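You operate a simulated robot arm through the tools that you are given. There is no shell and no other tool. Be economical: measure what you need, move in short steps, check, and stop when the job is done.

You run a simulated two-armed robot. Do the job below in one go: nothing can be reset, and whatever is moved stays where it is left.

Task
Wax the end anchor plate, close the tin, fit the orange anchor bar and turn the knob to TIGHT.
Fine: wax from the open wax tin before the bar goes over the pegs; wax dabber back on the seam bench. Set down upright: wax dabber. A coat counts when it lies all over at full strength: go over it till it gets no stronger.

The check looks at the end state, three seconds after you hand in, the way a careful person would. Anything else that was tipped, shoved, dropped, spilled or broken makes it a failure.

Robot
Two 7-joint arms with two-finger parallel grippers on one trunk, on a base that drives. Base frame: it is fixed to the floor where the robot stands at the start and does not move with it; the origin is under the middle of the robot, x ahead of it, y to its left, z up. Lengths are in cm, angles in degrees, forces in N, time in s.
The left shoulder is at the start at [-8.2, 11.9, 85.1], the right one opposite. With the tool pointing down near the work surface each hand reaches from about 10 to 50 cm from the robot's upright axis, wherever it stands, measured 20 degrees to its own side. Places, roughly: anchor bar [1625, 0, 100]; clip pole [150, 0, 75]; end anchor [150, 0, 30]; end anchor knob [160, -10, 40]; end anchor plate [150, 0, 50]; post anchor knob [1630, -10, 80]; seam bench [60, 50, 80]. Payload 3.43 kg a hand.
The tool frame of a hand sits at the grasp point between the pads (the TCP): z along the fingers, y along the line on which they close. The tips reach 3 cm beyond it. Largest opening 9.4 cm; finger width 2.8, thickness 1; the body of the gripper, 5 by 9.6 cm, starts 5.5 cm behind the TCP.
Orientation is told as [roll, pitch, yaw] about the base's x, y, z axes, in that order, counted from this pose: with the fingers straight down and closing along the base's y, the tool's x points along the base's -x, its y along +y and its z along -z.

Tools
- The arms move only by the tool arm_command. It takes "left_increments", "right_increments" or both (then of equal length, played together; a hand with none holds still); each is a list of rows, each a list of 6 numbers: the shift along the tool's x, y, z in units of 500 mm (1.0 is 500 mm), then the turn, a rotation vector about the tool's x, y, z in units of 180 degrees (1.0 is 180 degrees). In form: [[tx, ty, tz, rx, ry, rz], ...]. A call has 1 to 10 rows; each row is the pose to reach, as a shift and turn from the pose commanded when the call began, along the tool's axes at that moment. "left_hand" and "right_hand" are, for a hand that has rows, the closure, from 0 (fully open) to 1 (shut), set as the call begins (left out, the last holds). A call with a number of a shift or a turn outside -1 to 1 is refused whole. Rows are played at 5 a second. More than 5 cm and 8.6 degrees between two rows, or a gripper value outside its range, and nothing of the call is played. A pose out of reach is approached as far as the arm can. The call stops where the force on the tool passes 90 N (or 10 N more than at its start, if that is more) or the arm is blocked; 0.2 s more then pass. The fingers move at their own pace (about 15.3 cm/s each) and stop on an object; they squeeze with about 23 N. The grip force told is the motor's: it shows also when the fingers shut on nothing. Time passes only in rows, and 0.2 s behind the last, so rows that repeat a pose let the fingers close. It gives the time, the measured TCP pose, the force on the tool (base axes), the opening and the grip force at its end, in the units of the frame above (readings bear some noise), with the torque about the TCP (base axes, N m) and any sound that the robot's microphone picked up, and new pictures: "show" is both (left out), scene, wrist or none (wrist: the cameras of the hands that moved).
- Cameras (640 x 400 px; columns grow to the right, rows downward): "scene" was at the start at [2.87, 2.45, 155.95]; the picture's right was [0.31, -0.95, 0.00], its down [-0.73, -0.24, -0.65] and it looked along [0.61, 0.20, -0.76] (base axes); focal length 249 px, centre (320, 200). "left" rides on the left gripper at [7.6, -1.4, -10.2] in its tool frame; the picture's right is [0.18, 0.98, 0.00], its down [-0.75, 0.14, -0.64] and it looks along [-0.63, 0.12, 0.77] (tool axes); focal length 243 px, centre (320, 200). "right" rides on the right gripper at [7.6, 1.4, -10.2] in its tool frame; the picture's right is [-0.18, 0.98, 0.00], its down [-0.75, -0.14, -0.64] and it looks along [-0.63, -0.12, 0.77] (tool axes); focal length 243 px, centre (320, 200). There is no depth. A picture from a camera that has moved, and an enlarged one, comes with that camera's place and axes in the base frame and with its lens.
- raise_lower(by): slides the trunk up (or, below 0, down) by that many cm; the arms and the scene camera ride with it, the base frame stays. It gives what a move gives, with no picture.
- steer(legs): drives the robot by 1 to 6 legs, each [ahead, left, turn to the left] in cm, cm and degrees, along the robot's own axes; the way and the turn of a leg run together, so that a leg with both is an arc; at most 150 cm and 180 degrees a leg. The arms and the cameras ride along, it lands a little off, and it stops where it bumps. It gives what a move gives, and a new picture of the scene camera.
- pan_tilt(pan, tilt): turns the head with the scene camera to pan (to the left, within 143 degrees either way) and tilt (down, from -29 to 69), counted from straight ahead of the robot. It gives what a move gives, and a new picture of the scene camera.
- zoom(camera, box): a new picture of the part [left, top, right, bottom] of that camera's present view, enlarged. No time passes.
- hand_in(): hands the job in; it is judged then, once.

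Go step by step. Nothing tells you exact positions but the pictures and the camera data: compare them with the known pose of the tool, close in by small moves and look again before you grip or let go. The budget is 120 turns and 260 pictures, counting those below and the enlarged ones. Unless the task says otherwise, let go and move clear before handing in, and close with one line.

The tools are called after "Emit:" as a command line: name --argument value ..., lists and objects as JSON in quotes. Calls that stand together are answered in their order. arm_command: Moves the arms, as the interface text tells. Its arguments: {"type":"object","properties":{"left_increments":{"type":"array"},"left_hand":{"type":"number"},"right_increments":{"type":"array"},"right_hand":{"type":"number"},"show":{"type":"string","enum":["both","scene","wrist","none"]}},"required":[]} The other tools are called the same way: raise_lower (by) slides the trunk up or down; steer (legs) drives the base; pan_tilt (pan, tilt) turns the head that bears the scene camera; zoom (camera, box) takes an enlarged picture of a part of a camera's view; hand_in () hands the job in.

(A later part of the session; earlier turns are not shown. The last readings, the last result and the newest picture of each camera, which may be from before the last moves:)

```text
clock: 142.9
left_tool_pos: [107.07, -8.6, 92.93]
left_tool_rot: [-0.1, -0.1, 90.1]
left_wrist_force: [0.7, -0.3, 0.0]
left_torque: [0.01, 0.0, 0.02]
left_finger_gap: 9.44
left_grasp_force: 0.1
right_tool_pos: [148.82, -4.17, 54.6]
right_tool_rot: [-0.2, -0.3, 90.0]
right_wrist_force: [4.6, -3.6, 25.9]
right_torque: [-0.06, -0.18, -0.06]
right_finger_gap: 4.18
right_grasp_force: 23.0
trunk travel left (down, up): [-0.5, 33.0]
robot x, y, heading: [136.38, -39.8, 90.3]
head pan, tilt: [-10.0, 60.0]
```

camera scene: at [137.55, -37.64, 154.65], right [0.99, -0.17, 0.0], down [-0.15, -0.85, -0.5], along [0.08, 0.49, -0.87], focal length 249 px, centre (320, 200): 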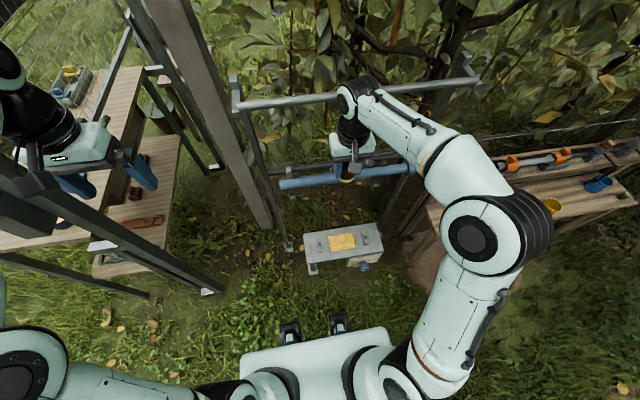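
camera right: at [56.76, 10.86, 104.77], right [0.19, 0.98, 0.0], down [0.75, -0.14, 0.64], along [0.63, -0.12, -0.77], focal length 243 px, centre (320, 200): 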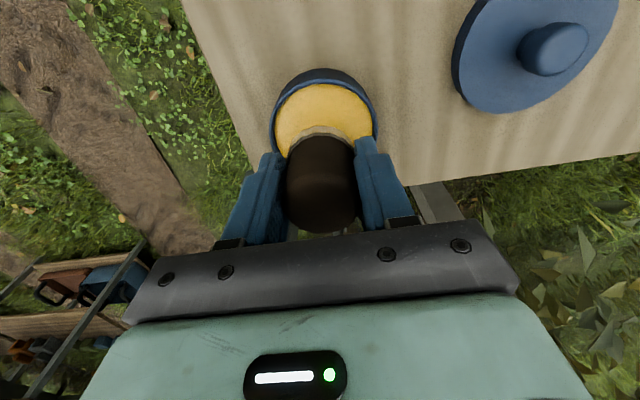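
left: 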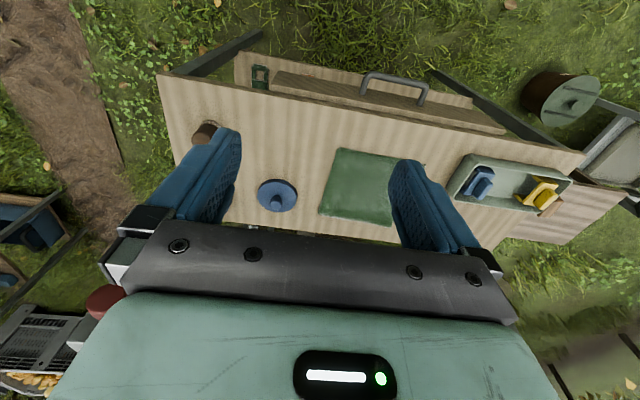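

Emit:
arm_command --right_increments '[[0, -0.07, -0.002, 0, 0, 0], [0, -0.14, -0.002, 0, 0, 0], [0, -0.206, -0.002, 0, 0, 0], [-0.036, -0.206, -0.002, 0, 0, 0], [-0.036, -0.14, -0.002, 0, 0, 0], [-0.036, -0.07, -0.002, 0, 0, 0], [-0.036, 0, -0.002, 0, 0, 0], [-0.072, 0, -0.002, 0, 0, 0], [-0.072, -0.09, -0.002, 0, 0, 0], [-0.072, -0.18, -0.002, 0, 0, 0]]' --show "none"

Emit:
arm_command --right_increments '[[-0.036, -0.026, 0, 0, 0, 0], [-0.036, 0.05, 0, 0, 0, 0], [-0.036, 0.12, 0, 0, 0, 0], [-0.036, 0.18, 0, 0, 0, 0], [-0.068, 0.18, 0, 0, 0, 0], [-0.068, 0.11, 0, 0, 0, 0], [-0.068, 0.04, 0, 0, 0, 0], [-0.068, -0.026, 0, 0, 0, 0], [-0.0, -0.026, 0, 0, 0, 0], [0.072, -0.026, 0, 0, 0, 0]]' --show "none"

Emit:
zoom --camera "scene" --box '[320, 200, 400, 257]'

```text
clock: 145.1
left_tool_pos: [107.06, -8.58, 92.82]
left_tool_rot: [-0.2, 0.0, 90.1]
left_wrist_force: [0.2, 0.2, -0.4]
left_torque: [0.01, 0.0, 0.01]
left_finger_gap: 9.4
left_grasp_force: 0.1
right_tool_pos: [157.51, -0.68, 54.6]
right_tool_rot: [0.1, -0.4, 90.2]
right_wrist_force: [-10.8, 1.6, 34.6]
right_torque: [0.09, 0.42, -0.01]
right_finger_gap: 4.18
right_grasp_force: 23.2
trunk travel left (down, up): [-0.5, 33.0]
robot x, y, heading: [136.5, -39.59, 90.1]
head pan, tilt: [-10.0, 60.0]
```

```text
clock: 147.3
left_tool_pos: [107.09, -8.54, 92.89]
left_tool_rot: [-0.2, -0.1, 90.1]
left_wrist_force: [0.5, -0.7, -0.4]
left_torque: [0.02, 0.02, 0.0]
left_finger_gap: 9.42
left_grasp_force: 0.1
right_tool_pos: [159.34, -4.23, 54.61]
right_tool_rot: [-0.3, -0.4, 90.0]
right_wrist_force: [2.8, 9.6, 27.9]
right_torque: [0.39, 0.18, -0.12]
right_finger_gap: 4.18
right_grasp_force: 23.3
trunk travel left (down, up): [-0.5, 33.0]
robot x, y, heading: [136.3, -39.72, 90.3]
head pan, tilt: [-10.0, 60.0]
```

```text
7.02 times, centred on (360, 228) of scene
camera zoom: at [137.46, -32.78, 127.28], right [0.99, -0.17, 0.0], down [-0.15, -0.85, -0.5], along [0.08, 0.49, -0.87], focal length 1748 px, centre (39, 0)
```

zoom: 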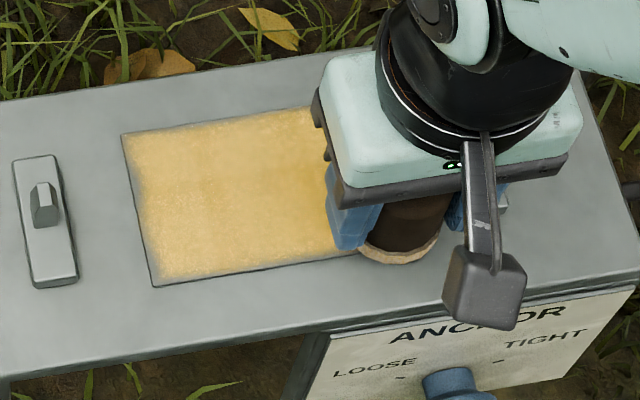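

Emit:
arm_command --right_increments '[[0.006, 0.07, 0, 0, 0, 0], [0.006, 0.14, 0, 0, 0, 0], [0.006, 0.214, 0, 0, 0, 0], [-0.07, 0.214, 0, 0, 0, 0], [-0.138, 0.214, 0, 0, 0, 0], [-0.138, 0.14, 0, 0, 0, 0], [-0.138, 0.07, 0, 0, 0, 0], [-0.138, 0, 0, 0, 0, 0], [-0.09, 0, 0, 0, 0, 0], [-0.09, 0.07, 0, 0, 0, 0]]' --show "none"

Emit:
arm_command --right_increments '[[0, 0.07, 0, 0, 0, 0], [0, 0.14, 0, 0, 0, 0], [0.04, 0.14, 0, 0, 0, 0], [0.04, 0.07, 0, 0, 0, 0], [0.04, 0, 0, 0, 0, 0], [0.04, -0.06, 0, 0, 0, 0], [0.04, -0.03, -0.06, 0, 0, 0], [0.08, -0.03, -0.13, 0, 0, 0], [0.14, -0.03, -0.2, 0, 0, 0], [0.22, -0.03, -0.24, 0, 0, 0]]' --show "none"

Emit:
arm_command --right_increments '[[0.06, 0, -0.05, 0, 0, 0], [0.1, 0, -0.1, 0, 0, 0]]' --show "none"

Emit:
zoom --camera "scene" --box '[320, 200, 400, 257]'

```text
clock: 149.5
left_tool_pos: [107.19, -8.53, 92.83]
left_tool_rot: [0.0, -0.1, 90.2]
left_wrist_force: [-0.5, -0.2, 0.6]
left_torque: [-0.03, 0.0, 0.0]
left_finger_gap: 9.4
left_grasp_force: 0.0
right_tool_pos: [155.98, -0.02, 54.71]
right_tool_rot: [-0.4, -0.3, 89.9]
right_wrist_force: [13.7, -0.5, 36.1]
right_torque: [0.03, -0.4, 0.0]
right_finger_gap: 4.2
right_grasp_force: 22.7
trunk travel left (down, up): [-0.5, 33.0]
robot x, y, heading: [136.41, -40.11, 90.2]
head pan, tilt: [-10.0, 60.0]
```

```text
clock: 151.7
left_tool_pos: [107.18, -8.47, 92.99]
left_tool_rot: [-0.1, -0.1, 90.0]
left_wrist_force: [-0.5, 0.5, -0.2]
left_torque: [0.0, 0.01, -0.02]
left_finger_gap: 9.39
left_grasp_force: 0.1
right_tool_pos: [157.03, -11.17, 66.56]
right_tool_rot: [-0.2, 0.0, 90.1]
right_wrist_force: [0.9, -0.3, -0.8]
right_torque: [0.03, 0.01, -0.01]
right_finger_gap: 4.21
right_grasp_force: 23.0
trunk travel left (down, up): [-0.5, 33.0]
robot x, y, heading: [136.57, -40.12, 90.3]
head pan, tilt: [-10.0, 60.0]
```

```text
clock: 152.3
left_tool_pos: [107.14, -8.38, 92.92]
left_tool_rot: [-0.1, 0.0, 90.0]
left_wrist_force: [-0.6, 0.2, 0.3]
left_torque: [0.02, -0.02, 0.02]
left_finger_gap: 9.41
left_grasp_force: 0.1
right_tool_pos: [157.08, -16.01, 71.69]
right_tool_rot: [-0.1, 0.0, 90.1]
right_wrist_force: [0.2, -0.2, -0.8]
right_torque: [0.02, -0.01, 0.01]
right_finger_gap: 4.18
right_grasp_force: 22.5
trunk travel left (down, up): [-0.5, 33.0]
robot x, y, heading: [136.48, -39.62, 90.3]
head pan, tilt: [-10.0, 60.0]
```

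```text
7.02 times, centred on (360, 228) of scene
camera zoom: at [137.51, -32.73, 127.28], right [0.99, -0.17, 0.0], down [-0.15, -0.85, -0.5], along [0.08, 0.49, -0.87], focal length 1748 px, centre (39, 0)
```

zoom: 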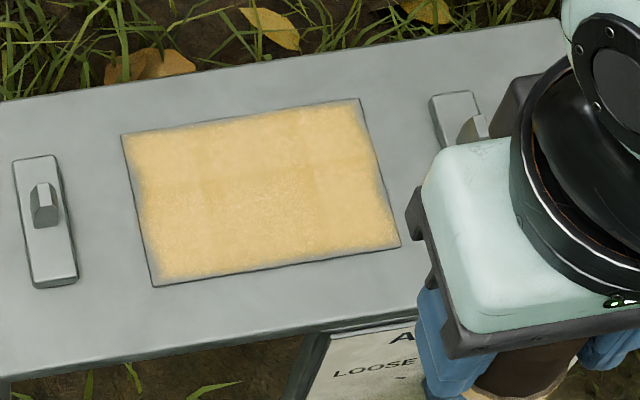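

With fresh wax the coat looks unchanged, so it's at full strength. Back to the bench to return the dabber and close the tin.

Emit:
raise_lower --by 27

Emit:
steer --legs '[[-20, 0, 0], [0, 0, -90], [-140, 0, 0], [0, 82, 0], [17.5, 0, 0]]'

```text
clock: 155.1
left_tool_pos: [107.1, -8.49, 119.83]
left_tool_rot: [-0.1, 0.0, 90.2]
left_wrist_force: [1.3, 0.0, -0.3]
left_torque: [0.02, 0.01, 0.0]
left_finger_gap: 9.41
left_grasp_force: 0.2
right_tool_pos: [156.88, -15.92, 98.56]
right_tool_rot: [-0.1, 0.0, 90.1]
right_wrist_force: [0.3, -1.7, 0.0]
right_torque: [0.0, -0.01, -0.02]
right_finger_gap: 4.17
right_grasp_force: 23.3
trunk travel left (down, up): [-27.5, 6.0]
robot x, y, heading: [136.51, -39.93, 90.4]
head pan, tilt: [-10.0, 60.0]
```

```text
clock: 175.4
left_tool_pos: [43.67, 51.35, 119.67]
left_tool_rot: [-0.2, 0.0, 0.6]
left_wrist_force: [0.7, 0.4, -0.6]
left_torque: [0.03, 0.04, -0.06]
left_finger_gap: 9.42
left_grasp_force: 0.0
right_tool_pos: [36.57, 1.5, 98.52]
right_tool_rot: [0.0, 0.0, 0.5]
right_wrist_force: [0.4, -0.6, -0.3]
right_torque: [0.01, 0.01, 0.01]
right_finger_gap: 4.11
right_grasp_force: 23.2
trunk travel left (down, up): [-27.5, 6.0]
robot x, y, heading: [12.65, 21.92, 0.8]
head pan, tilt: [-10.0, 60.0]
camera scene: at [14.66, 20.78, 154.66], right [-0.16, -0.99, 0.0], down [-0.85, 0.14, -0.5], along [0.49, -0.08, -0.87], focal length 249 px, centre (320, 200)
```

scene: 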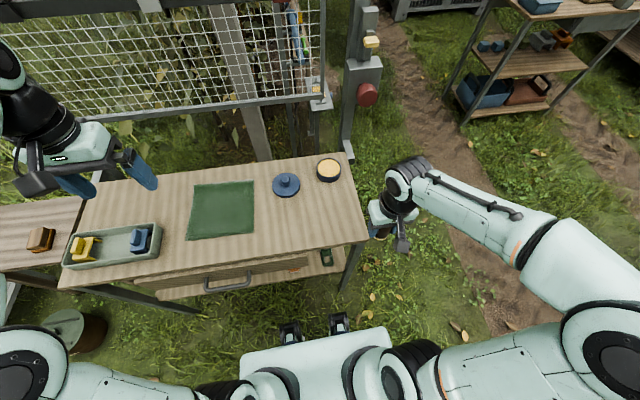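

Emit:
steer --legs '[[2.3, 0.5, -0.6]]'

Emit:
arm_command --right_increments '[[-0.06, 0.06, 0, 0, 0, 0], [-0.12, 0.12, 0.01, 0, 0, 0], [-0.17, 0.18, 0.04, 0, 0, 0], [-0.185, 0.2, 0.1, 0, 0, 0], [-0.185, 0.2, 0.16, 0, 0, 0], [-0.185, 0.2, 0.185, 0, 0, 0]]' --show "both"

```text
clock: 176.2
left_tool_pos: [46.1, 51.5, 119.77]
left_tool_rot: [-0.1, -0.1, -0.1]
left_wrist_force: [0.2, 0.6, 1.1]
left_torque: [0.03, 0.0, 0.01]
left_finger_gap: 9.39
left_grasp_force: 0.0
right_tool_pos: [38.51, 1.81, 98.66]
right_tool_rot: [-0.1, 0.0, -0.1]
right_wrist_force: [-0.6, 0.6, -0.4]
right_torque: [-0.02, 0.01, -0.01]
right_finger_gap: 4.09
right_grasp_force: 22.7
trunk travel left (down, up): [-27.5, 6.0]
robot x, y, heading: [14.84, 22.43, -0.1]
head pan, tilt: [-10.0, 60.0]
camera scene: at [16.8, 21.26, 154.65], right [-0.17, -0.99, 0.0], down [-0.85, 0.15, -0.5], along [0.49, -0.09, -0.87], focal length 249 px, centre (320, 200)
```

scene: 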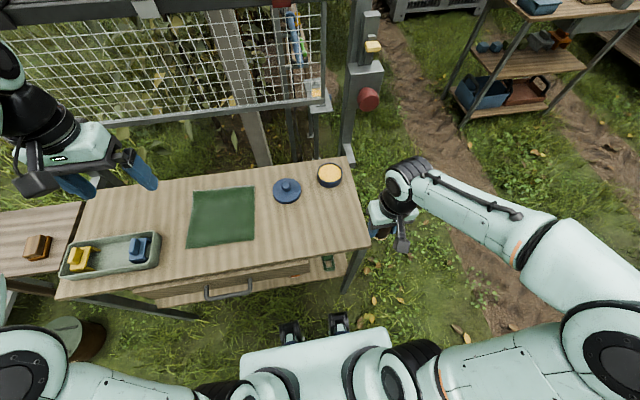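

```text
clock: 177.6
left_tool_pos: [46.24, 51.54, 119.84]
left_tool_rot: [-0.1, -0.1, -0.1]
left_wrist_force: [-0.9, 0.3, 1.3]
left_torque: [0.01, 0.0, 0.02]
left_finger_gap: 9.41
left_grasp_force: 0.1
right_tool_pos: [47.95, 11.79, 89.32]
right_tool_rot: [0.0, 0.0, -0.1]
right_wrist_force: [-0.1, 0.2, -1.6]
right_torque: [-0.01, -0.02, 0.02]
right_finger_gap: 4.1
right_grasp_force: 22.9
trunk travel left (down, up): [-27.5, 6.0]
robot x, y, heading: [14.73, 22.4, 0.2]
head pan, tilt: [-10.0, 60.0]
camera scene: at [16.89, 21.27, 154.66], right [-0.17, -0.99, 0.0], down [-0.85, 0.15, -0.5], along [0.49, -0.09, -0.87], focal length 249 px, centre (320, 200)
camera right: at [40.34, 13.32, 99.64], right [0.19, 0.98, 0.0], down [0.75, -0.14, 0.64], along [0.63, -0.12, -0.77], focal length 243 px, centre (320, 200)
```

scene: 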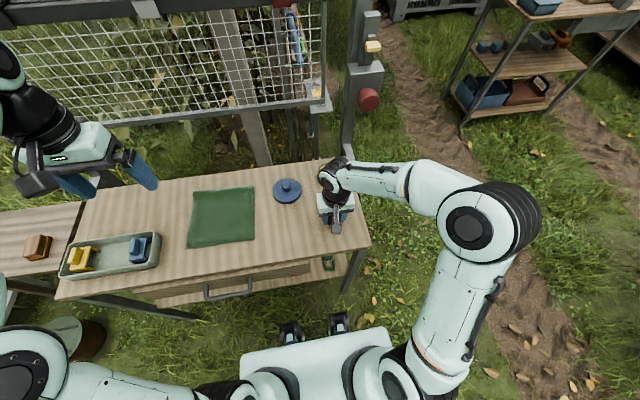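
right: 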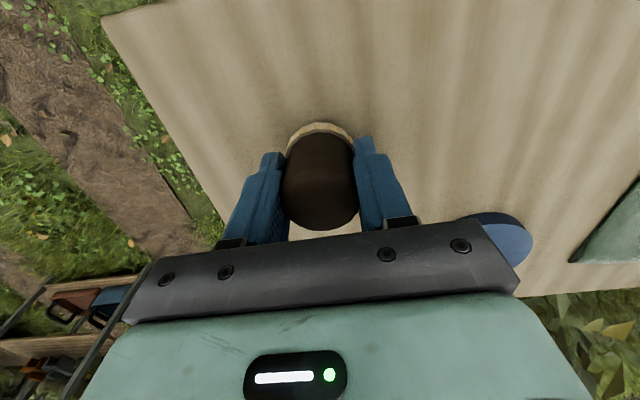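

Emit:
arm_command --right_increments '[[0, 0, 0.006, 0, 0, 0], [0, 0, 0.012, 0, 0, 0]]' --show "none"

Emit:
arm_command --right_increments '[[0, 0, 0.005, 0, 0, 0], [0, 0, 0.008, 0, 0, 0]]' --show "none"

```text
clock: 178.2
left_tool_pos: [46.23, 51.51, 119.96]
left_tool_rot: [-0.1, -0.1, -0.1]
left_wrist_force: [-0.3, -0.6, 0.4]
left_torque: [0.03, 0.01, -0.02]
left_finger_gap: 9.39
left_grasp_force: 0.3
right_tool_pos: [47.81, 11.83, 88.74]
right_tool_rot: [0.0, -0.1, -0.1]
right_wrist_force: [0.7, 0.0, -0.5]
right_torque: [0.01, -0.03, 0.04]
right_finger_gap: 4.09
right_grasp_force: 23.2
trunk travel left (down, up): [-27.5, 6.0]
robot x, y, heading: [14.48, 22.62, -0.0]
head pan, tilt: [-10.0, 60.0]
```

```text
clock: 178.8
left_tool_pos: [46.25, 51.57, 119.82]
left_tool_rot: [-0.2, 0.0, -0.1]
left_wrist_force: [0.1, 0.6, 1.4]
left_torque: [0.01, -0.02, 0.01]
left_finger_gap: 9.4
left_grasp_force: 0.1
right_tool_pos: [47.82, 11.76, 88.51]
right_tool_rot: [-0.1, -0.1, -0.1]
right_wrist_force: [-1.0, -0.9, 9.7]
right_torque: [-0.09, 0.17, 0.0]
right_finger_gap: 4.09
right_grasp_force: 22.6
trunk travel left (down, up): [-27.5, 6.0]
robot x, y, heading: [14.71, 22.8, 0.2]
head pan, tilt: [-10.0, 60.0]
```

The dabber rests on the bench (≈10 N). I'll release and rise straight up.

Emit:
arm_command --right_increments '[[0, 0, -0.002, 0, 0, 0], [0, 0, -0.002, 0, 0, 0], [0, 0, -0.002, 0, 0, 0]]' --right_hand 0 --show "none"

Emit:
arm_command --right_increments '[[0, 0, -0.06, 0, 0, 0], [0, 0, -0.14, 0, 0, 0], [-0.04, 0.05, -0.2, 0, 0, 0], [-0.09, 0.12, -0.24, 0, 0, 0], [-0.14, 0.19, -0.24, 0, 0, 0], [-0.19, 0.245, -0.24, 0, 0, 0]]' --show "both"

```text
clock: 179.6
left_tool_pos: [46.23, 51.47, 119.92]
left_tool_rot: [-0.1, -0.1, -0.1]
left_wrist_force: [-0.4, 0.3, 0.4]
left_torque: [0.02, -0.02, 0.01]
left_finger_gap: 9.39
left_grasp_force: 0.1
right_tool_pos: [47.87, 11.81, 88.5]
right_tool_rot: [-0.1, 0.0, -0.1]
right_wrist_force: [-0.4, -0.4, 0.5]
right_torque: [0.0, 0.02, 0.0]
right_finger_gap: 9.41
right_grasp_force: 0.0
trunk travel left (down, up): [-27.5, 6.0]
robot x, y, heading: [14.79, 22.6, 0.2]
head pan, tilt: [-10.0, 60.0]
```

```text
clock: 181.0
left_tool_pos: [46.34, 51.51, 119.91]
left_tool_rot: [-0.2, -0.2, -0.1]
left_wrist_force: [0.2, 0.4, -0.5]
left_torque: [0.01, -0.01, -0.02]
left_finger_gap: 9.41
left_grasp_force: 0.1
right_tool_pos: [57.48, 24.12, 100.32]
right_tool_rot: [-0.1, 0.0, -0.1]
right_wrist_force: [0.9, -0.5, 0.2]
right_torque: [0.0, 0.01, -0.01]
right_finger_gap: 9.4
right_grasp_force: 0.1
trunk travel left (down, up): [-27.5, 6.0]
robot x, y, heading: [15.11, 22.36, 0.1]
head pan, tilt: [-10.0, 60.0]
camera scene: at [16.95, 21.35, 154.66], right [-0.17, -0.99, 0.0], down [-0.85, 0.15, -0.5], along [0.49, -0.09, -0.87], focal length 249 px, centre (320, 200)
camera right: at [49.82, 25.66, 110.55], right [0.19, 0.98, 0.0], down [0.75, -0.14, 0.64], along [0.63, -0.12, -0.77], focal length 243 px, centre (320, 200)
```

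scene: 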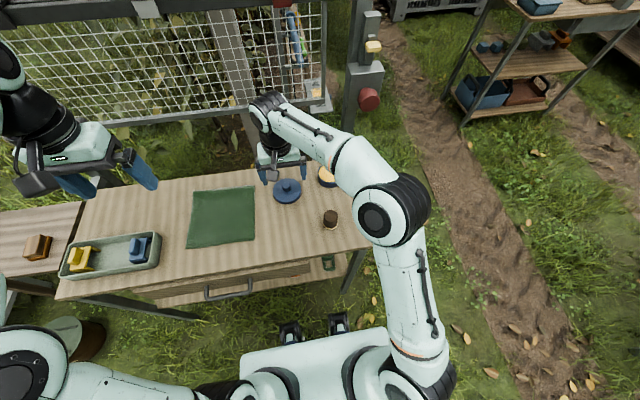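
right: 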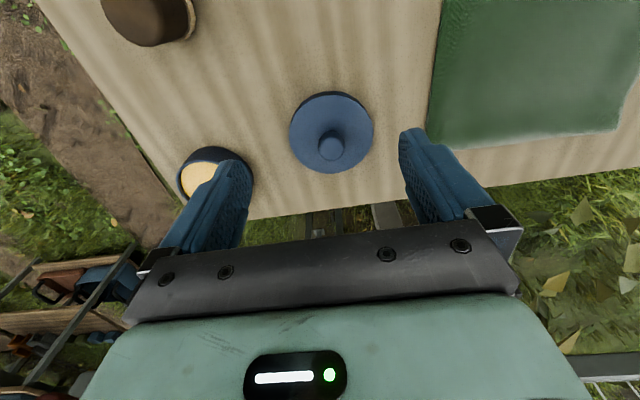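

The dabber stands upright. The lid's knob is at about (61.2,24.6); I'll move above it and check.

Emit:
arm_command --right_increments '[[-0.04, 0.005, 0.04, 0, 0, 0], [-0.076, 0.01, 0.1, 0, 0, 0], [-0.076, 0.01, 0.16, 0, 0, 0]]' --show "wrist"

```text
clock: 181.8
left_tool_pos: [46.15, 51.6, 119.86]
left_tool_rot: [-0.1, -0.1, 0.0]
left_wrist_force: [0.2, 0.0, -0.8]
left_torque: [-0.02, 0.0, 0.02]
left_finger_gap: 9.39
left_grasp_force: 0.0
right_tool_pos: [61.09, 24.55, 92.55]
right_tool_rot: [-0.1, 0.0, 0.0]
right_wrist_force: [0.1, -0.3, 0.2]
right_torque: [0.02, 0.01, 0.0]
right_finger_gap: 9.4
right_grasp_force: 0.1
trunk travel left (down, up): [-27.5, 6.0]
robot x, y, heading: [14.43, 22.52, 0.2]
head pan, tilt: [-10.0, 60.0]
camera right: at [53.45, 26.04, 102.75], right [0.19, 0.98, 0.0], down [0.75, -0.14, 0.64], along [0.63, -0.12, -0.77], focal length 243 px, centre (320, 200)
```

right: 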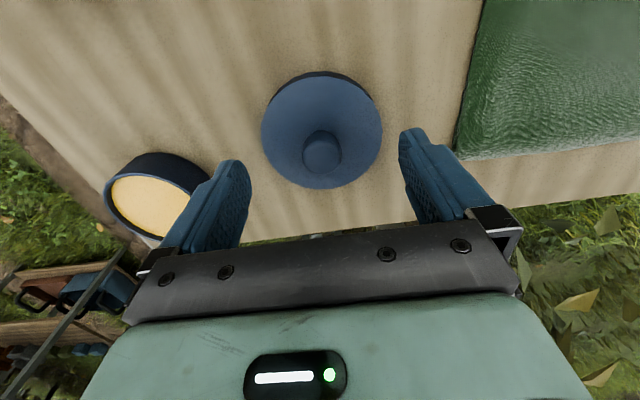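

Emit:
arm_command --right_increments '[[-0.01, 0, 0.04, 0, 0, 0], [-0.01, 0, 0.07, 0, 0, 0], [-0.01, 0, 0.084, 0, 0, 0]]' --show "wrist"

```text
clock: 182.6
left_tool_pos: [46.18, 51.52, 119.91]
left_tool_rot: [-0.1, -0.1, -0.2]
left_wrist_force: [-0.7, -0.7, -0.1]
left_torque: [0.0, -0.01, -0.02]
left_finger_gap: 9.4
left_grasp_force: 0.0
right_tool_pos: [61.81, 24.39, 88.35]
right_tool_rot: [-0.1, -0.1, -0.1]
right_wrist_force: [-0.2, 0.2, 5.0]
right_torque: [-0.24, 0.0, -0.04]
right_finger_gap: 9.39
right_grasp_force: 0.1
trunk travel left (down, up): [-27.5, 6.0]
robot x, y, heading: [14.74, 22.07, 0.0]
head pan, tilt: [-10.0, 60.0]
camera right: at [54.09, 26.03, 98.59], right [0.19, 0.98, 0.0], down [0.75, -0.14, 0.64], along [0.63, -0.12, -0.77], focal length 243 px, centre (320, 200)
```

right: 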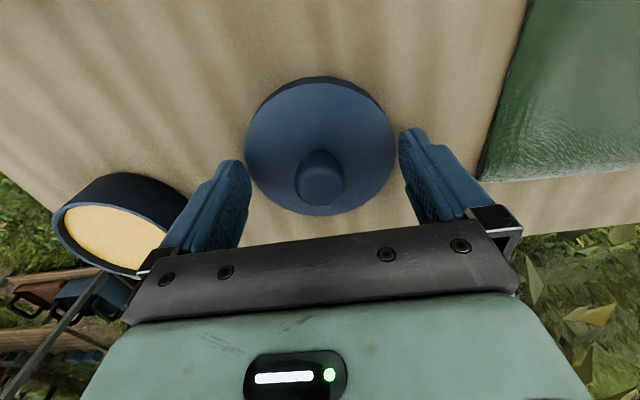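

The tips touch the lid's disc; I'll rise 0.4 cm and close on the knob.

Emit:
arm_command --right_increments '[[0, 0.002, -0.009, 0, 0, 0], [0, 0.002, -0.009, 0, 0, 0]]' --show "none"

Emit:
arm_command --right_increments '[[0, 0, 0, 0, 0, 0], [0, 0, 0, 0, 0, 0], [0, 0, 0, 0, 0, 0], [0, 0, 0, 0, 0, 0]]' --right_hand 1 --show "wrist"

```text
clock: 183.2
left_tool_pos: [46.21, 51.56, 119.83]
left_tool_rot: [0.0, -0.1, -0.1]
left_wrist_force: [0.8, -0.2, -1.3]
left_torque: [-0.02, -0.03, 0.0]
left_finger_gap: 9.4
left_grasp_force: 0.0
right_tool_pos: [61.79, 24.66, 88.77]
right_tool_rot: [-0.1, 0.1, -0.1]
right_wrist_force: [0.8, -0.6, -0.1]
right_torque: [-0.01, 0.0, -0.02]
right_finger_gap: 9.41
right_grasp_force: 0.1
trunk travel left (down, up): [-27.5, 6.0]
robot x, y, heading: [14.72, 22.58, 0.1]
head pan, tilt: [-10.0, 60.0]
```

```text
clock: 184.2
left_tool_pos: [46.22, 51.51, 119.84]
left_tool_rot: [0.0, -0.1, -0.2]
left_wrist_force: [-0.1, 0.8, 0.1]
left_torque: [0.0, -0.02, 0.01]
left_finger_gap: 9.38
left_grasp_force: 0.0
right_tool_pos: [61.76, 24.63, 88.7]
right_tool_rot: [-0.1, -0.2, -0.1]
right_wrist_force: [0.9, 0.4, 1.6]
right_torque: [-0.06, 0.0, -0.03]
right_finger_gap: 2.61
right_grasp_force: 22.5
trunk travel left (down, up): [-27.5, 6.0]
robot x, y, heading: [14.75, 22.04, -0.2]
head pan, tilt: [-10.0, 60.0]
camera right: at [54.16, 26.16, 98.98], right [0.19, 0.98, 0.0], down [0.75, -0.14, 0.64], along [0.63, -0.12, -0.77], focal length 243 px, centre (320, 200)
```

right: 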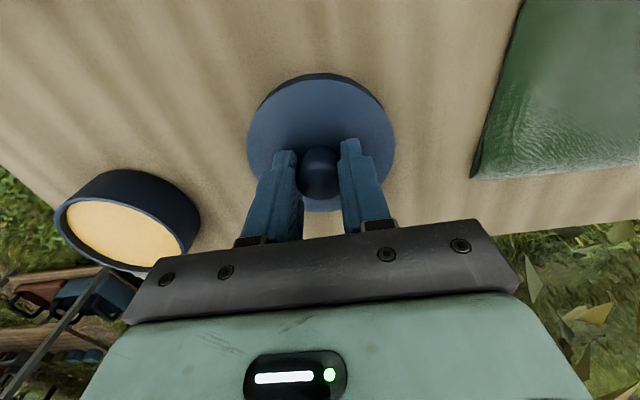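

Knob gripped. Lift and carry the lid over the tin.

Emit:
arm_command --right_increments '[[0, 0, -0.06, 0, 0, 0], [0, 0, -0.13, 0, 0, 0], [-0.01, -0.08, -0.14, 0, 0, 0], [-0.025, -0.16, -0.14, 0, 0, 0], [-0.04, -0.24, -0.14, 0, 0, 0], [-0.052, -0.302, -0.14, 0, 0, 0]]' --show "both"

```text
clock: 185.6
left_tool_pos: [46.34, 51.4, 119.85]
left_tool_rot: [-0.1, -0.1, -0.1]
left_wrist_force: [-0.5, -0.7, -0.2]
left_torque: [-0.01, -0.02, 0.01]
left_finger_gap: 9.39
left_grasp_force: 0.0
right_tool_pos: [64.32, 9.52, 95.57]
right_tool_rot: [-0.1, 0.0, -0.2]
right_wrist_force: [0.0, 0.1, -0.2]
right_torque: [0.02, -0.01, 0.0]
right_finger_gap: 2.58
right_grasp_force: 23.0
trunk travel left (down, up): [-27.5, 6.0]
robot x, y, heading: [14.52, 22.53, 0.2]
head pan, tilt: [-10.0, 60.0]
camera scene: at [16.9, 21.22, 154.66], right [-0.17, -0.99, 0.0], down [-0.85, 0.15, -0.5], along [0.49, -0.09, -0.87], focal length 249 px, centre (320, 200)
camera right: at [56.63, 11.05, 105.91], right [0.19, 0.98, 0.0], down [0.75, -0.14, 0.64], along [0.63, -0.12, -0.77], focal length 243 px, centre (320, 200)
```

scene: 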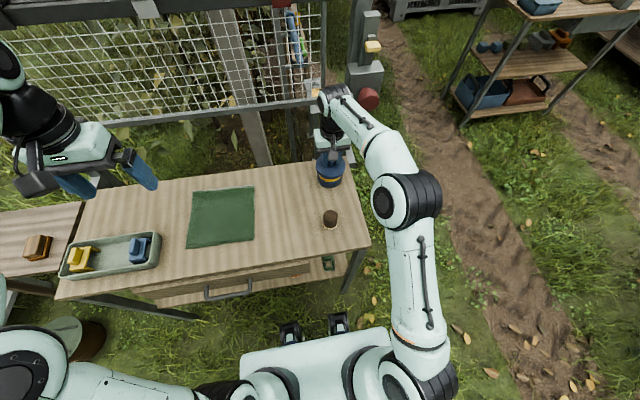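
right: 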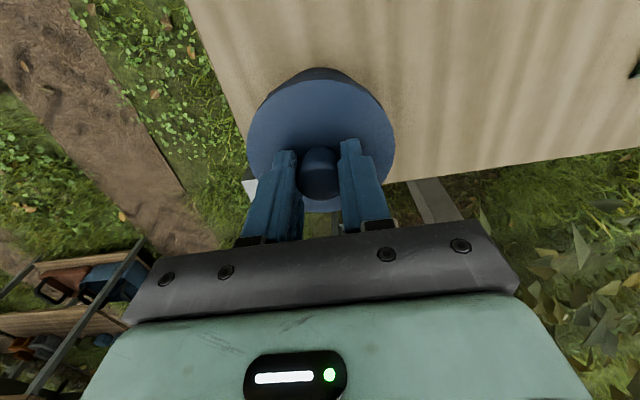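

Lid over tin; I'll lower it in small steps until contact.

Emit:
arm_command --right_increments '[[0, 0, 0.02, 0, 0, 0], [0, 0, 0.04, 0, 0, 0]]' --show "wrist"

Emit:
zoom --camera "scene" --box '[300, 145, 360, 200]'

```text
clock: 186.2
left_tool_pos: [46.34, 51.57, 119.88]
left_tool_rot: [-0.1, -0.1, -0.1]
left_wrist_force: [-1.0, 1.0, 0.6]
left_torque: [0.01, -0.01, -0.03]
left_finger_gap: 9.41
left_grasp_force: 0.1
right_tool_pos: [64.27, 9.41, 93.66]
right_tool_rot: [0.0, 0.0, -0.1]
right_wrist_force: [0.2, 0.8, -1.1]
right_torque: [0.0, 0.01, 0.0]
right_finger_gap: 2.58
right_grasp_force: 22.6
trunk travel left (down, up): [-27.5, 6.0]
robot x, y, heading: [14.74, 22.23, 0.1]
head pan, tilt: [-10.0, 60.0]
camera right: at [56.64, 11.01, 103.85], right [0.19, 0.98, 0.0], down [0.75, -0.14, 0.64], along [0.63, -0.12, -0.77], focal length 243 px, centre (320, 200)
```

right: 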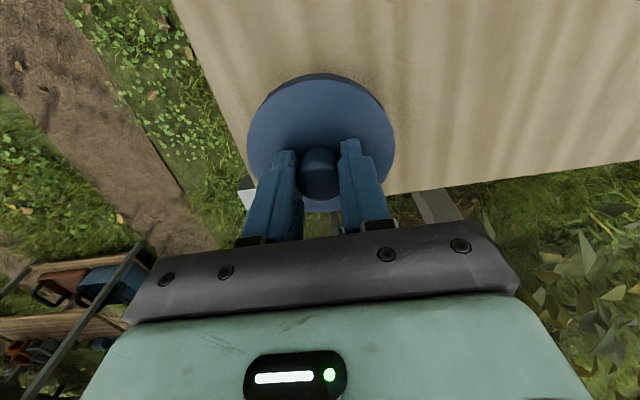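

```text
7.27 times, centred on (330, 172) of scene
camera zoom: at [16.89, 21.27, 154.66], right [-0.17, -0.99, 0.0], down [-0.85, 0.15, -0.5], along [0.49, -0.09, -0.87], focal length 1812 px, centre (247, 400)
```

zoom: 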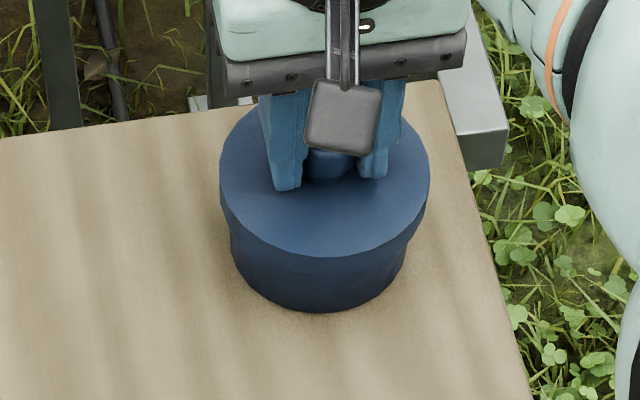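

Emit:
arm_command --right_increments '[[0, 0.003, 0.02, 0, 0, 0], [0, 0.003, 0.03, 0, 0, 0]]' --show "none"

Emit:
arm_command --right_increments '[[0, 0, 0.01, 0, 0, 0]]' --show "none"

Emit:
zoom --camera "scene" --box '[300, 145, 360, 200]'

```text
clock: 186.8
left_tool_pos: [46.29, 51.54, 119.85]
left_tool_rot: [-0.1, 0.0, 0.0]
left_wrist_force: [0.3, 0.1, 0.0]
left_torque: [0.01, 0.02, -0.03]
left_finger_gap: 9.39
left_grasp_force: 0.0
right_tool_pos: [64.32, 9.79, 92.13]
right_tool_rot: [-0.1, -0.1, -0.1]
right_wrist_force: [0.6, 0.1, 0.8]
right_torque: [-0.04, 0.0, 0.03]
right_finger_gap: 2.61
right_grasp_force: 23.4
trunk travel left (down, up): [-27.5, 6.0]
robot x, y, heading: [14.64, 22.34, 0.0]
head pan, tilt: [-10.0, 60.0]
```

```text
clock: 187.2
left_tool_pos: [46.06, 51.49, 119.99]
left_tool_rot: [-0.1, -0.2, -0.1]
left_wrist_force: [0.3, -1.0, -0.4]
left_torque: [-0.02, -0.01, 0.0]
left_finger_gap: 9.4
left_grasp_force: 0.1
right_tool_pos: [64.33, 9.77, 92.04]
right_tool_rot: [0.0, -0.5, -0.1]
right_wrist_force: [-4.2, 0.9, 17.3]
right_torque: [-0.01, -0.27, 0.01]
right_finger_gap: 2.65
right_grasp_force: 22.9
trunk travel left (down, up): [-27.5, 6.0]
robot x, y, heading: [14.76, 22.25, 0.1]
head pan, tilt: [-10.0, 60.0]
```

```text
7.27 times, centred on (330, 172) of scene
camera zoom: at [16.64, 21.32, 154.69], right [-0.17, -0.99, 0.0], down [-0.85, 0.15, -0.5], along [0.49, -0.09, -0.87], focal length 1812 px, centre (247, 400)
```

zoom: 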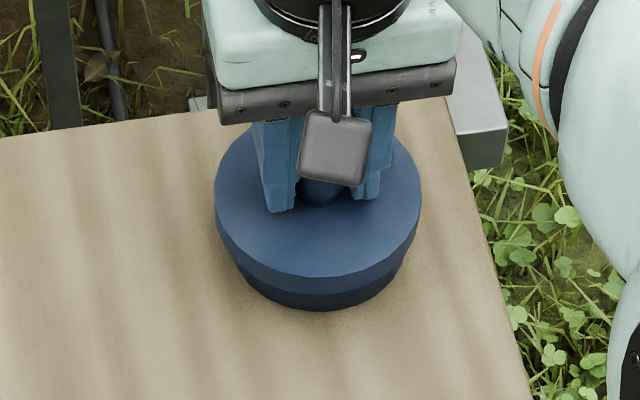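

Contact at z≈92.0. To test if the skirt is seated over the rim, I'll ease the pressure and nudge sideways, reading the force.

Emit:
arm_command --right_increments '[[0, 0, -0.008, 0, 0, 0], [0, 0.008, -0.008, 0, 0, 0]]' --show "none"

Emit:
arm_command --right_increments '[[0, -0.016, 0, 0, 0, 0]]' --show "wrist"

```text
clock: 187.8
left_tool_pos: [46.29, 51.43, 119.84]
left_tool_rot: [-0.1, -0.1, -0.1]
left_wrist_force: [0.1, 0.4, -0.2]
left_torque: [-0.01, -0.01, 0.0]
left_finger_gap: 9.38
left_grasp_force: 0.1
right_tool_pos: [64.32, 9.86, 92.06]
right_tool_rot: [-0.2, 0.0, -0.2]
right_wrist_force: [-0.1, -4.1, 4.2]
right_torque: [-0.11, -0.2, -0.09]
right_finger_gap: 2.64
right_grasp_force: 23.0
trunk travel left (down, up): [-27.5, 6.0]
robot x, y, heading: [14.71, 22.6, 0.3]
head pan, tilt: [-10.0, 60.0]
```

```text
clock: 188.2
left_tool_pos: [46.26, 51.57, 119.94]
left_tool_rot: [-0.1, -0.1, 0.0]
left_wrist_force: [-0.5, 0.0, 0.4]
left_torque: [0.0, 0.05, 0.02]
left_finger_gap: 9.39
left_grasp_force: 0.1
right_tool_pos: [64.22, 9.26, 91.92]
right_tool_rot: [0.0, 0.1, 0.0]
right_wrist_force: [0.5, 2.2, 0.1]
right_torque: [0.08, -0.01, 0.03]
right_finger_gap: 2.61
right_grasp_force: 22.8
trunk travel left (down, up): [-27.5, 6.0]
robot x, y, heading: [14.99, 22.4, 0.1]
head pan, tilt: [-10.0, 60.0]
camera right: at [56.61, 10.74, 102.23], right [0.19, 0.98, 0.0], down [0.75, -0.14, 0.64], along [0.63, -0.12, -0.77], focal length 243 px, centre (320, 200)
```

right: 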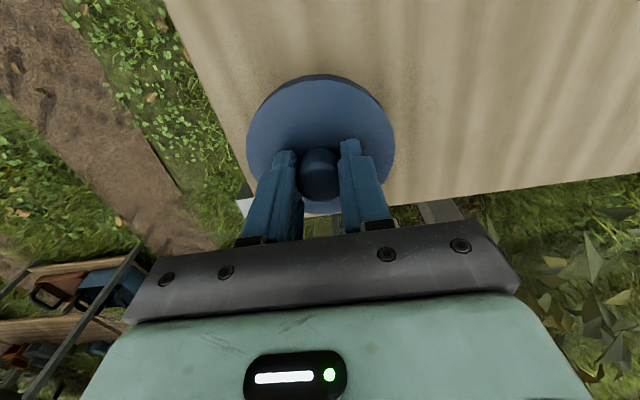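

Emit:
arm_command --right_increments '[[0, 0.003, 0.01, 0, 0, 0], [0, 0.003, 0.02, 0, 0, 0]]' --show "none"

Emit:
zoom --camera "scene" --box '[300, 145, 360, 200]'

```text
clock: 188.8
left_tool_pos: [45.92, 51.67, 120.08]
left_tool_rot: [-0.2, -0.2, -0.1]
left_wrist_force: [0.4, 0.0, -0.5]
left_torque: [0.0, 0.03, 0.0]
left_finger_gap: 9.4
left_grasp_force: 0.1
right_tool_pos: [64.17, 9.29, 91.73]
right_tool_rot: [-0.2, -0.6, -0.3]
right_wrist_force: [-6.7, -4.4, 33.6]
right_torque: [-0.55, -0.76, -0.17]
right_finger_gap: 2.62
right_grasp_force: 23.0
trunk travel left (down, up): [-27.5, 6.0]
robot x, y, heading: [14.7, 22.14, -0.1]
head pan, tilt: [-10.0, 60.0]
```

```text
7.27 times, centred on (330, 172) of scene
camera zoom: at [16.47, 21.27, 154.7], right [-0.17, -0.99, 0.0], down [-0.85, 0.15, -0.5], along [0.49, -0.09, -0.86], focal length 1812 px, centre (247, 400)
```

zoom: 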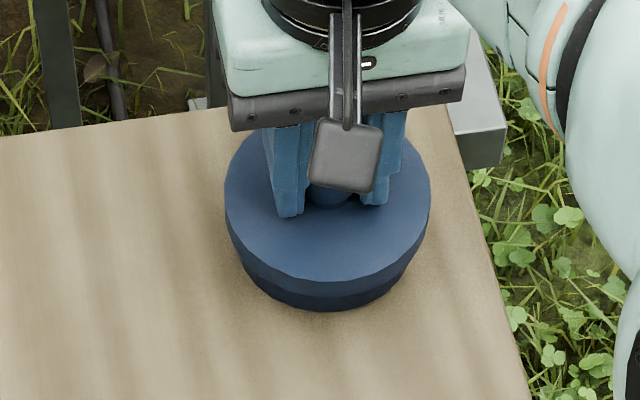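

Careful edge measurement puts the tin's centre nearer (65.0,9.5), so the lid is ~0.7 cm short. I'll lift slightly, shift and lower again.

Emit:
arm_command --right_increments '[[0, 0, -0.03, 0, 0, 0], [-0.014, 0.004, -0.03, 0, 0, 0], [-0.014, 0.004, -0.012, 0, 0, 0]]' --show "none"

Emit:
arm_command --right_increments '[[0, 0, 0.01, 0, 0, 0], [0, 0, 0.02, 0, 0, 0]]' --show "none"

Emit:
zoom --camera "scene" --box '[300, 145, 360, 200]'

```text
clock: 189.6
left_tool_pos: [46.18, 51.61, 119.8]
left_tool_rot: [-0.1, -0.2, -0.1]
left_wrist_force: [-0.2, 0.0, -0.1]
left_torque: [0.0, 0.0, 0.04]
left_finger_gap: 9.38
left_grasp_force: 0.1
right_tool_pos: [65.04, 9.7, 91.97]
right_tool_rot: [0.0, -0.2, -0.1]
right_wrist_force: [0.7, -0.3, 13.9]
right_torque: [0.0, 0.58, 0.02]
right_finger_gap: 2.64
right_grasp_force: 23.3
trunk travel left (down, up): [-27.5, 6.0]
robot x, y, heading: [14.98, 22.11, 0.1]
head pan, tilt: [-10.0, 60.0]
```

```text
clock: 190.2
left_tool_pos: [45.81, 51.73, 119.92]
left_tool_rot: [-0.2, -0.4, 0.0]
left_wrist_force: [-1.1, -0.4, 0.6]
left_torque: [0.01, 0.0, 0.0]
left_finger_gap: 9.4
left_grasp_force: 0.0
right_tool_pos: [65.07, 9.56, 91.76]
right_tool_rot: [0.1, -1.2, -0.2]
right_wrist_force: [-2.9, 1.8, 61.3]
right_torque: [-0.86, 1.34, 0.13]
right_finger_gap: 2.63
right_grasp_force: 23.2
trunk travel left (down, up): [-27.5, 6.0]
robot x, y, heading: [15.01, 22.8, 0.0]
head pan, tilt: [-10.0, 60.0]
```

```text
7.27 times, centred on (330, 172) of scene
camera zoom: at [16.34, 21.43, 154.72], right [-0.17, -0.99, 0.0], down [-0.85, 0.15, -0.5], along [0.5, -0.09, -0.86], focal length 1812 px, centre (247, 400)
```

zoom: 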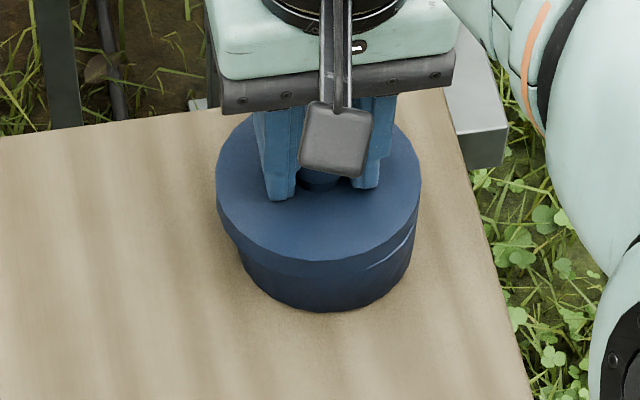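

The torque shows the lid's near edge is now riding on the rim, so the centre lies between: ≈(64.6,9.35). Lift and retry, gently.

Emit:
arm_command --right_increments '[[0, 0, -0.035, 0, 0, 0], [0.009, -0.006, -0.035, 0, 0, 0], [0.009, -0.006, -0.02, 0, 0, 0]]' --show "wrist"

Emit:
arm_command --right_increments '[[0, 0, 0.008, 0, 0, 0]]' --show "none"

```text
clock: 191.0
left_tool_pos: [45.99, 51.58, 120.02]
left_tool_rot: [0.0, -0.2, -0.1]
left_wrist_force: [0.7, -0.3, -0.5]
left_torque: [0.0, -0.01, -0.02]
left_finger_gap: 9.42
left_grasp_force: 0.1
right_tool_pos: [64.28, 9.23, 91.88]
right_tool_rot: [-0.1, -0.2, -0.3]
right_wrist_force: [-5.9, -2.4, 16.6]
right_torque: [0.02, -0.38, -0.07]
right_finger_gap: 2.63
right_grasp_force: 23.5
trunk travel left (down, up): [-27.5, 6.0]
robot x, y, heading: [14.67, 22.34, 0.0]
head pan, tilt: [-10.0, 60.0]
camera right: at [56.73, 10.66, 102.04], right [0.19, 0.98, 0.0], down [0.75, -0.14, 0.65], along [0.63, -0.12, -0.76], focal length 243 px, centre (320, 200)
```

right: 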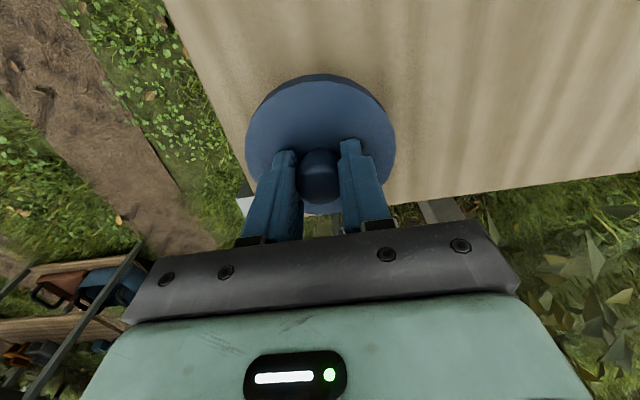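

```text
clock: 191.4
left_tool_pos: [46.36, 51.64, 119.92]
left_tool_rot: [-0.1, 0.1, -0.1]
left_wrist_force: [0.5, 0.3, -0.4]
left_torque: [0.03, 0.01, 0.02]
left_finger_gap: 9.38
left_grasp_force: 0.0
right_tool_pos: [64.65, 9.29, 91.07]
right_tool_rot: [0.0, 0.2, -0.1]
right_wrist_force: [-0.1, -0.3, -0.3]
right_torque: [0.01, 0.03, -0.01]
right_finger_gap: 2.64
right_grasp_force: 23.1
trunk travel left (down, up): [-27.5, 6.0]
robot x, y, heading: [14.76, 22.25, -0.1]
head pan, tilt: [-10.0, 60.0]
```

It slipped over the rim (z 91.07, no force). Press on down gently to seat it.

Emit:
arm_command --right_increments '[[0, 0, 0.008, 0, 0, 0], [0, 0, 0.014, 0, 0, 0]]' --show "none"

Emit:
arm_command --right_increments '[[0, 0, 0.008, 0, 0, 0]]' --show "none"

Emit:
zoom --camera "scene" --box '[300, 145, 360, 200]'

```text
clock: 192.0
left_tool_pos: [46.17, 51.6, 119.93]
left_tool_rot: [-0.2, 0.0, -0.1]
left_wrist_force: [0.3, -0.4, -1.3]
left_torque: [-0.04, -0.02, 0.02]
left_finger_gap: 9.41
left_grasp_force: 0.1
right_tool_pos: [64.47, 9.35, 90.79]
right_tool_rot: [-0.1, -0.3, -0.1]
right_wrist_force: [-2.1, -0.2, 13.3]
right_torque: [-0.03, -0.35, -0.01]
right_finger_gap: 2.62
right_grasp_force: 22.5
trunk travel left (down, up): [-27.5, 6.0]
robot x, y, heading: [14.74, 22.42, 0.2]
head pan, tilt: [-10.0, 60.0]
```

```text
clock: 192.4
left_tool_pos: [46.0, 51.69, 120.03]
left_tool_rot: [-0.1, -0.2, 0.0]
left_wrist_force: [0.5, -0.8, 0.1]
left_torque: [-0.01, 0.02, 0.04]
left_finger_gap: 9.4
left_grasp_force: 0.1
right_tool_pos: [64.52, 9.38, 90.73]
right_tool_rot: [0.0, -0.7, -0.2]
right_wrist_force: [-2.4, -0.8, 39.4]
right_torque: [-0.04, 0.5, 0.02]
right_finger_gap: 2.64
right_grasp_force: 23.2
trunk travel left (down, up): [-27.5, 6.0]
robot x, y, heading: [14.85, 21.97, -0.1]
head pan, tilt: [-10.0, 60.0]
```

```text
7.27 times, centred on (330, 172) of scene
camera zoom: at [16.52, 21.34, 154.71], right [-0.17, -0.99, 0.0], down [-0.85, 0.15, -0.5], along [0.49, -0.09, -0.86], focal length 1812 px, centre (247, 400)
```

zoom: 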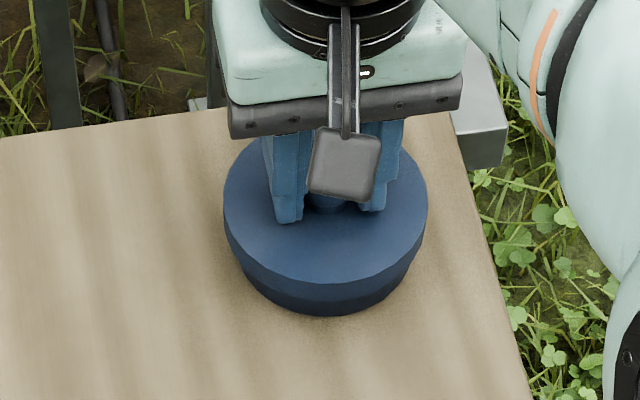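

The lid is seated (1.3 cm lower, firm stop). I'll ease off, release and retreat.

Emit:
arm_command --right_increments '[[0, 0, -0.016, 0, 0, 0], [0, 0, -0.016, 0, 0, 0]]' --show "none"

Emit:
arm_command --right_increments '[[0, 0, 0, 0, 0, 0], [0, 0, 0, 0, 0, 0], [0, 0, -0.06, 0, 0, 0], [0, 0, -0.14, 0, 0, 0], [0.03, 0, -0.21, 0, 0, 0], [0.12, 0.02, -0.22, 0, 0, 0], [0.2, 0.04, -0.22, 0, 0, 0], [0.28, 0.06, -0.22, 0, 0, 0]]' --right_hand 0 --show "both"

```text
clock: 193.0
left_tool_pos: [46.15, 51.51, 119.93]
left_tool_rot: [-0.1, -0.1, -0.1]
left_wrist_force: [0.0, -0.6, -0.3]
left_torque: [0.02, -0.04, -0.02]
left_finger_gap: 9.42
left_grasp_force: 0.0
right_tool_pos: [64.4, 9.21, 90.77]
right_tool_rot: [-0.1, 0.0, -0.1]
right_wrist_force: [4.3, 0.5, 9.2]
right_torque: [0.08, -0.47, 0.01]
right_finger_gap: 2.62
right_grasp_force: 23.3
trunk travel left (down, up): [-27.5, 6.0]
robot x, y, heading: [15.09, 22.27, -0.1]
head pan, tilt: [-10.0, 60.0]
```

```text
clock: 194.8
left_tool_pos: [46.1, 51.56, 119.9]
left_tool_rot: [-0.1, -0.1, -0.1]
left_wrist_force: [-0.4, 0.0, -0.2]
left_torque: [0.02, -0.06, -0.02]
left_finger_gap: 9.42
left_grasp_force: 0.0
right_tool_pos: [50.44, 12.22, 102.1]
right_tool_rot: [-0.1, -0.1, -0.1]
right_wrist_force: [-0.8, 0.1, -0.6]
right_torque: [-0.06, -0.02, 0.0]
right_finger_gap: 9.4
right_grasp_force: 0.1
trunk travel left (down, up): [-27.5, 6.0]
robot x, y, heading: [15.14, 22.78, 0.3]
head pan, tilt: [-10.0, 60.0]
camera scene: at [16.78, 21.26, 154.66], right [-0.17, -0.99, 0.0], down [-0.85, 0.15, -0.5], along [0.49, -0.09, -0.87], focal length 249 px, centre (320, 200)
camera right: at [42.81, 13.75, 112.33], right [0.19, 0.98, 0.0], down [0.75, -0.14, 0.64], along [0.63, -0.12, -0.77], focal length 243 px, centre (320, 200)
```

scene: 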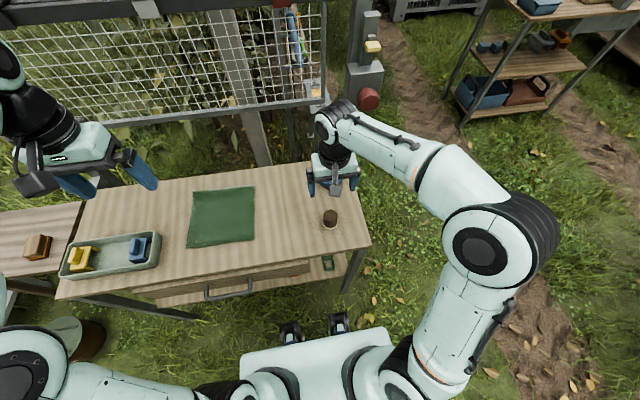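
right: 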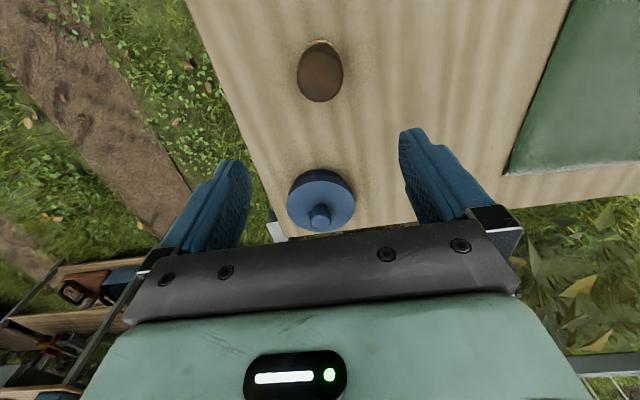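

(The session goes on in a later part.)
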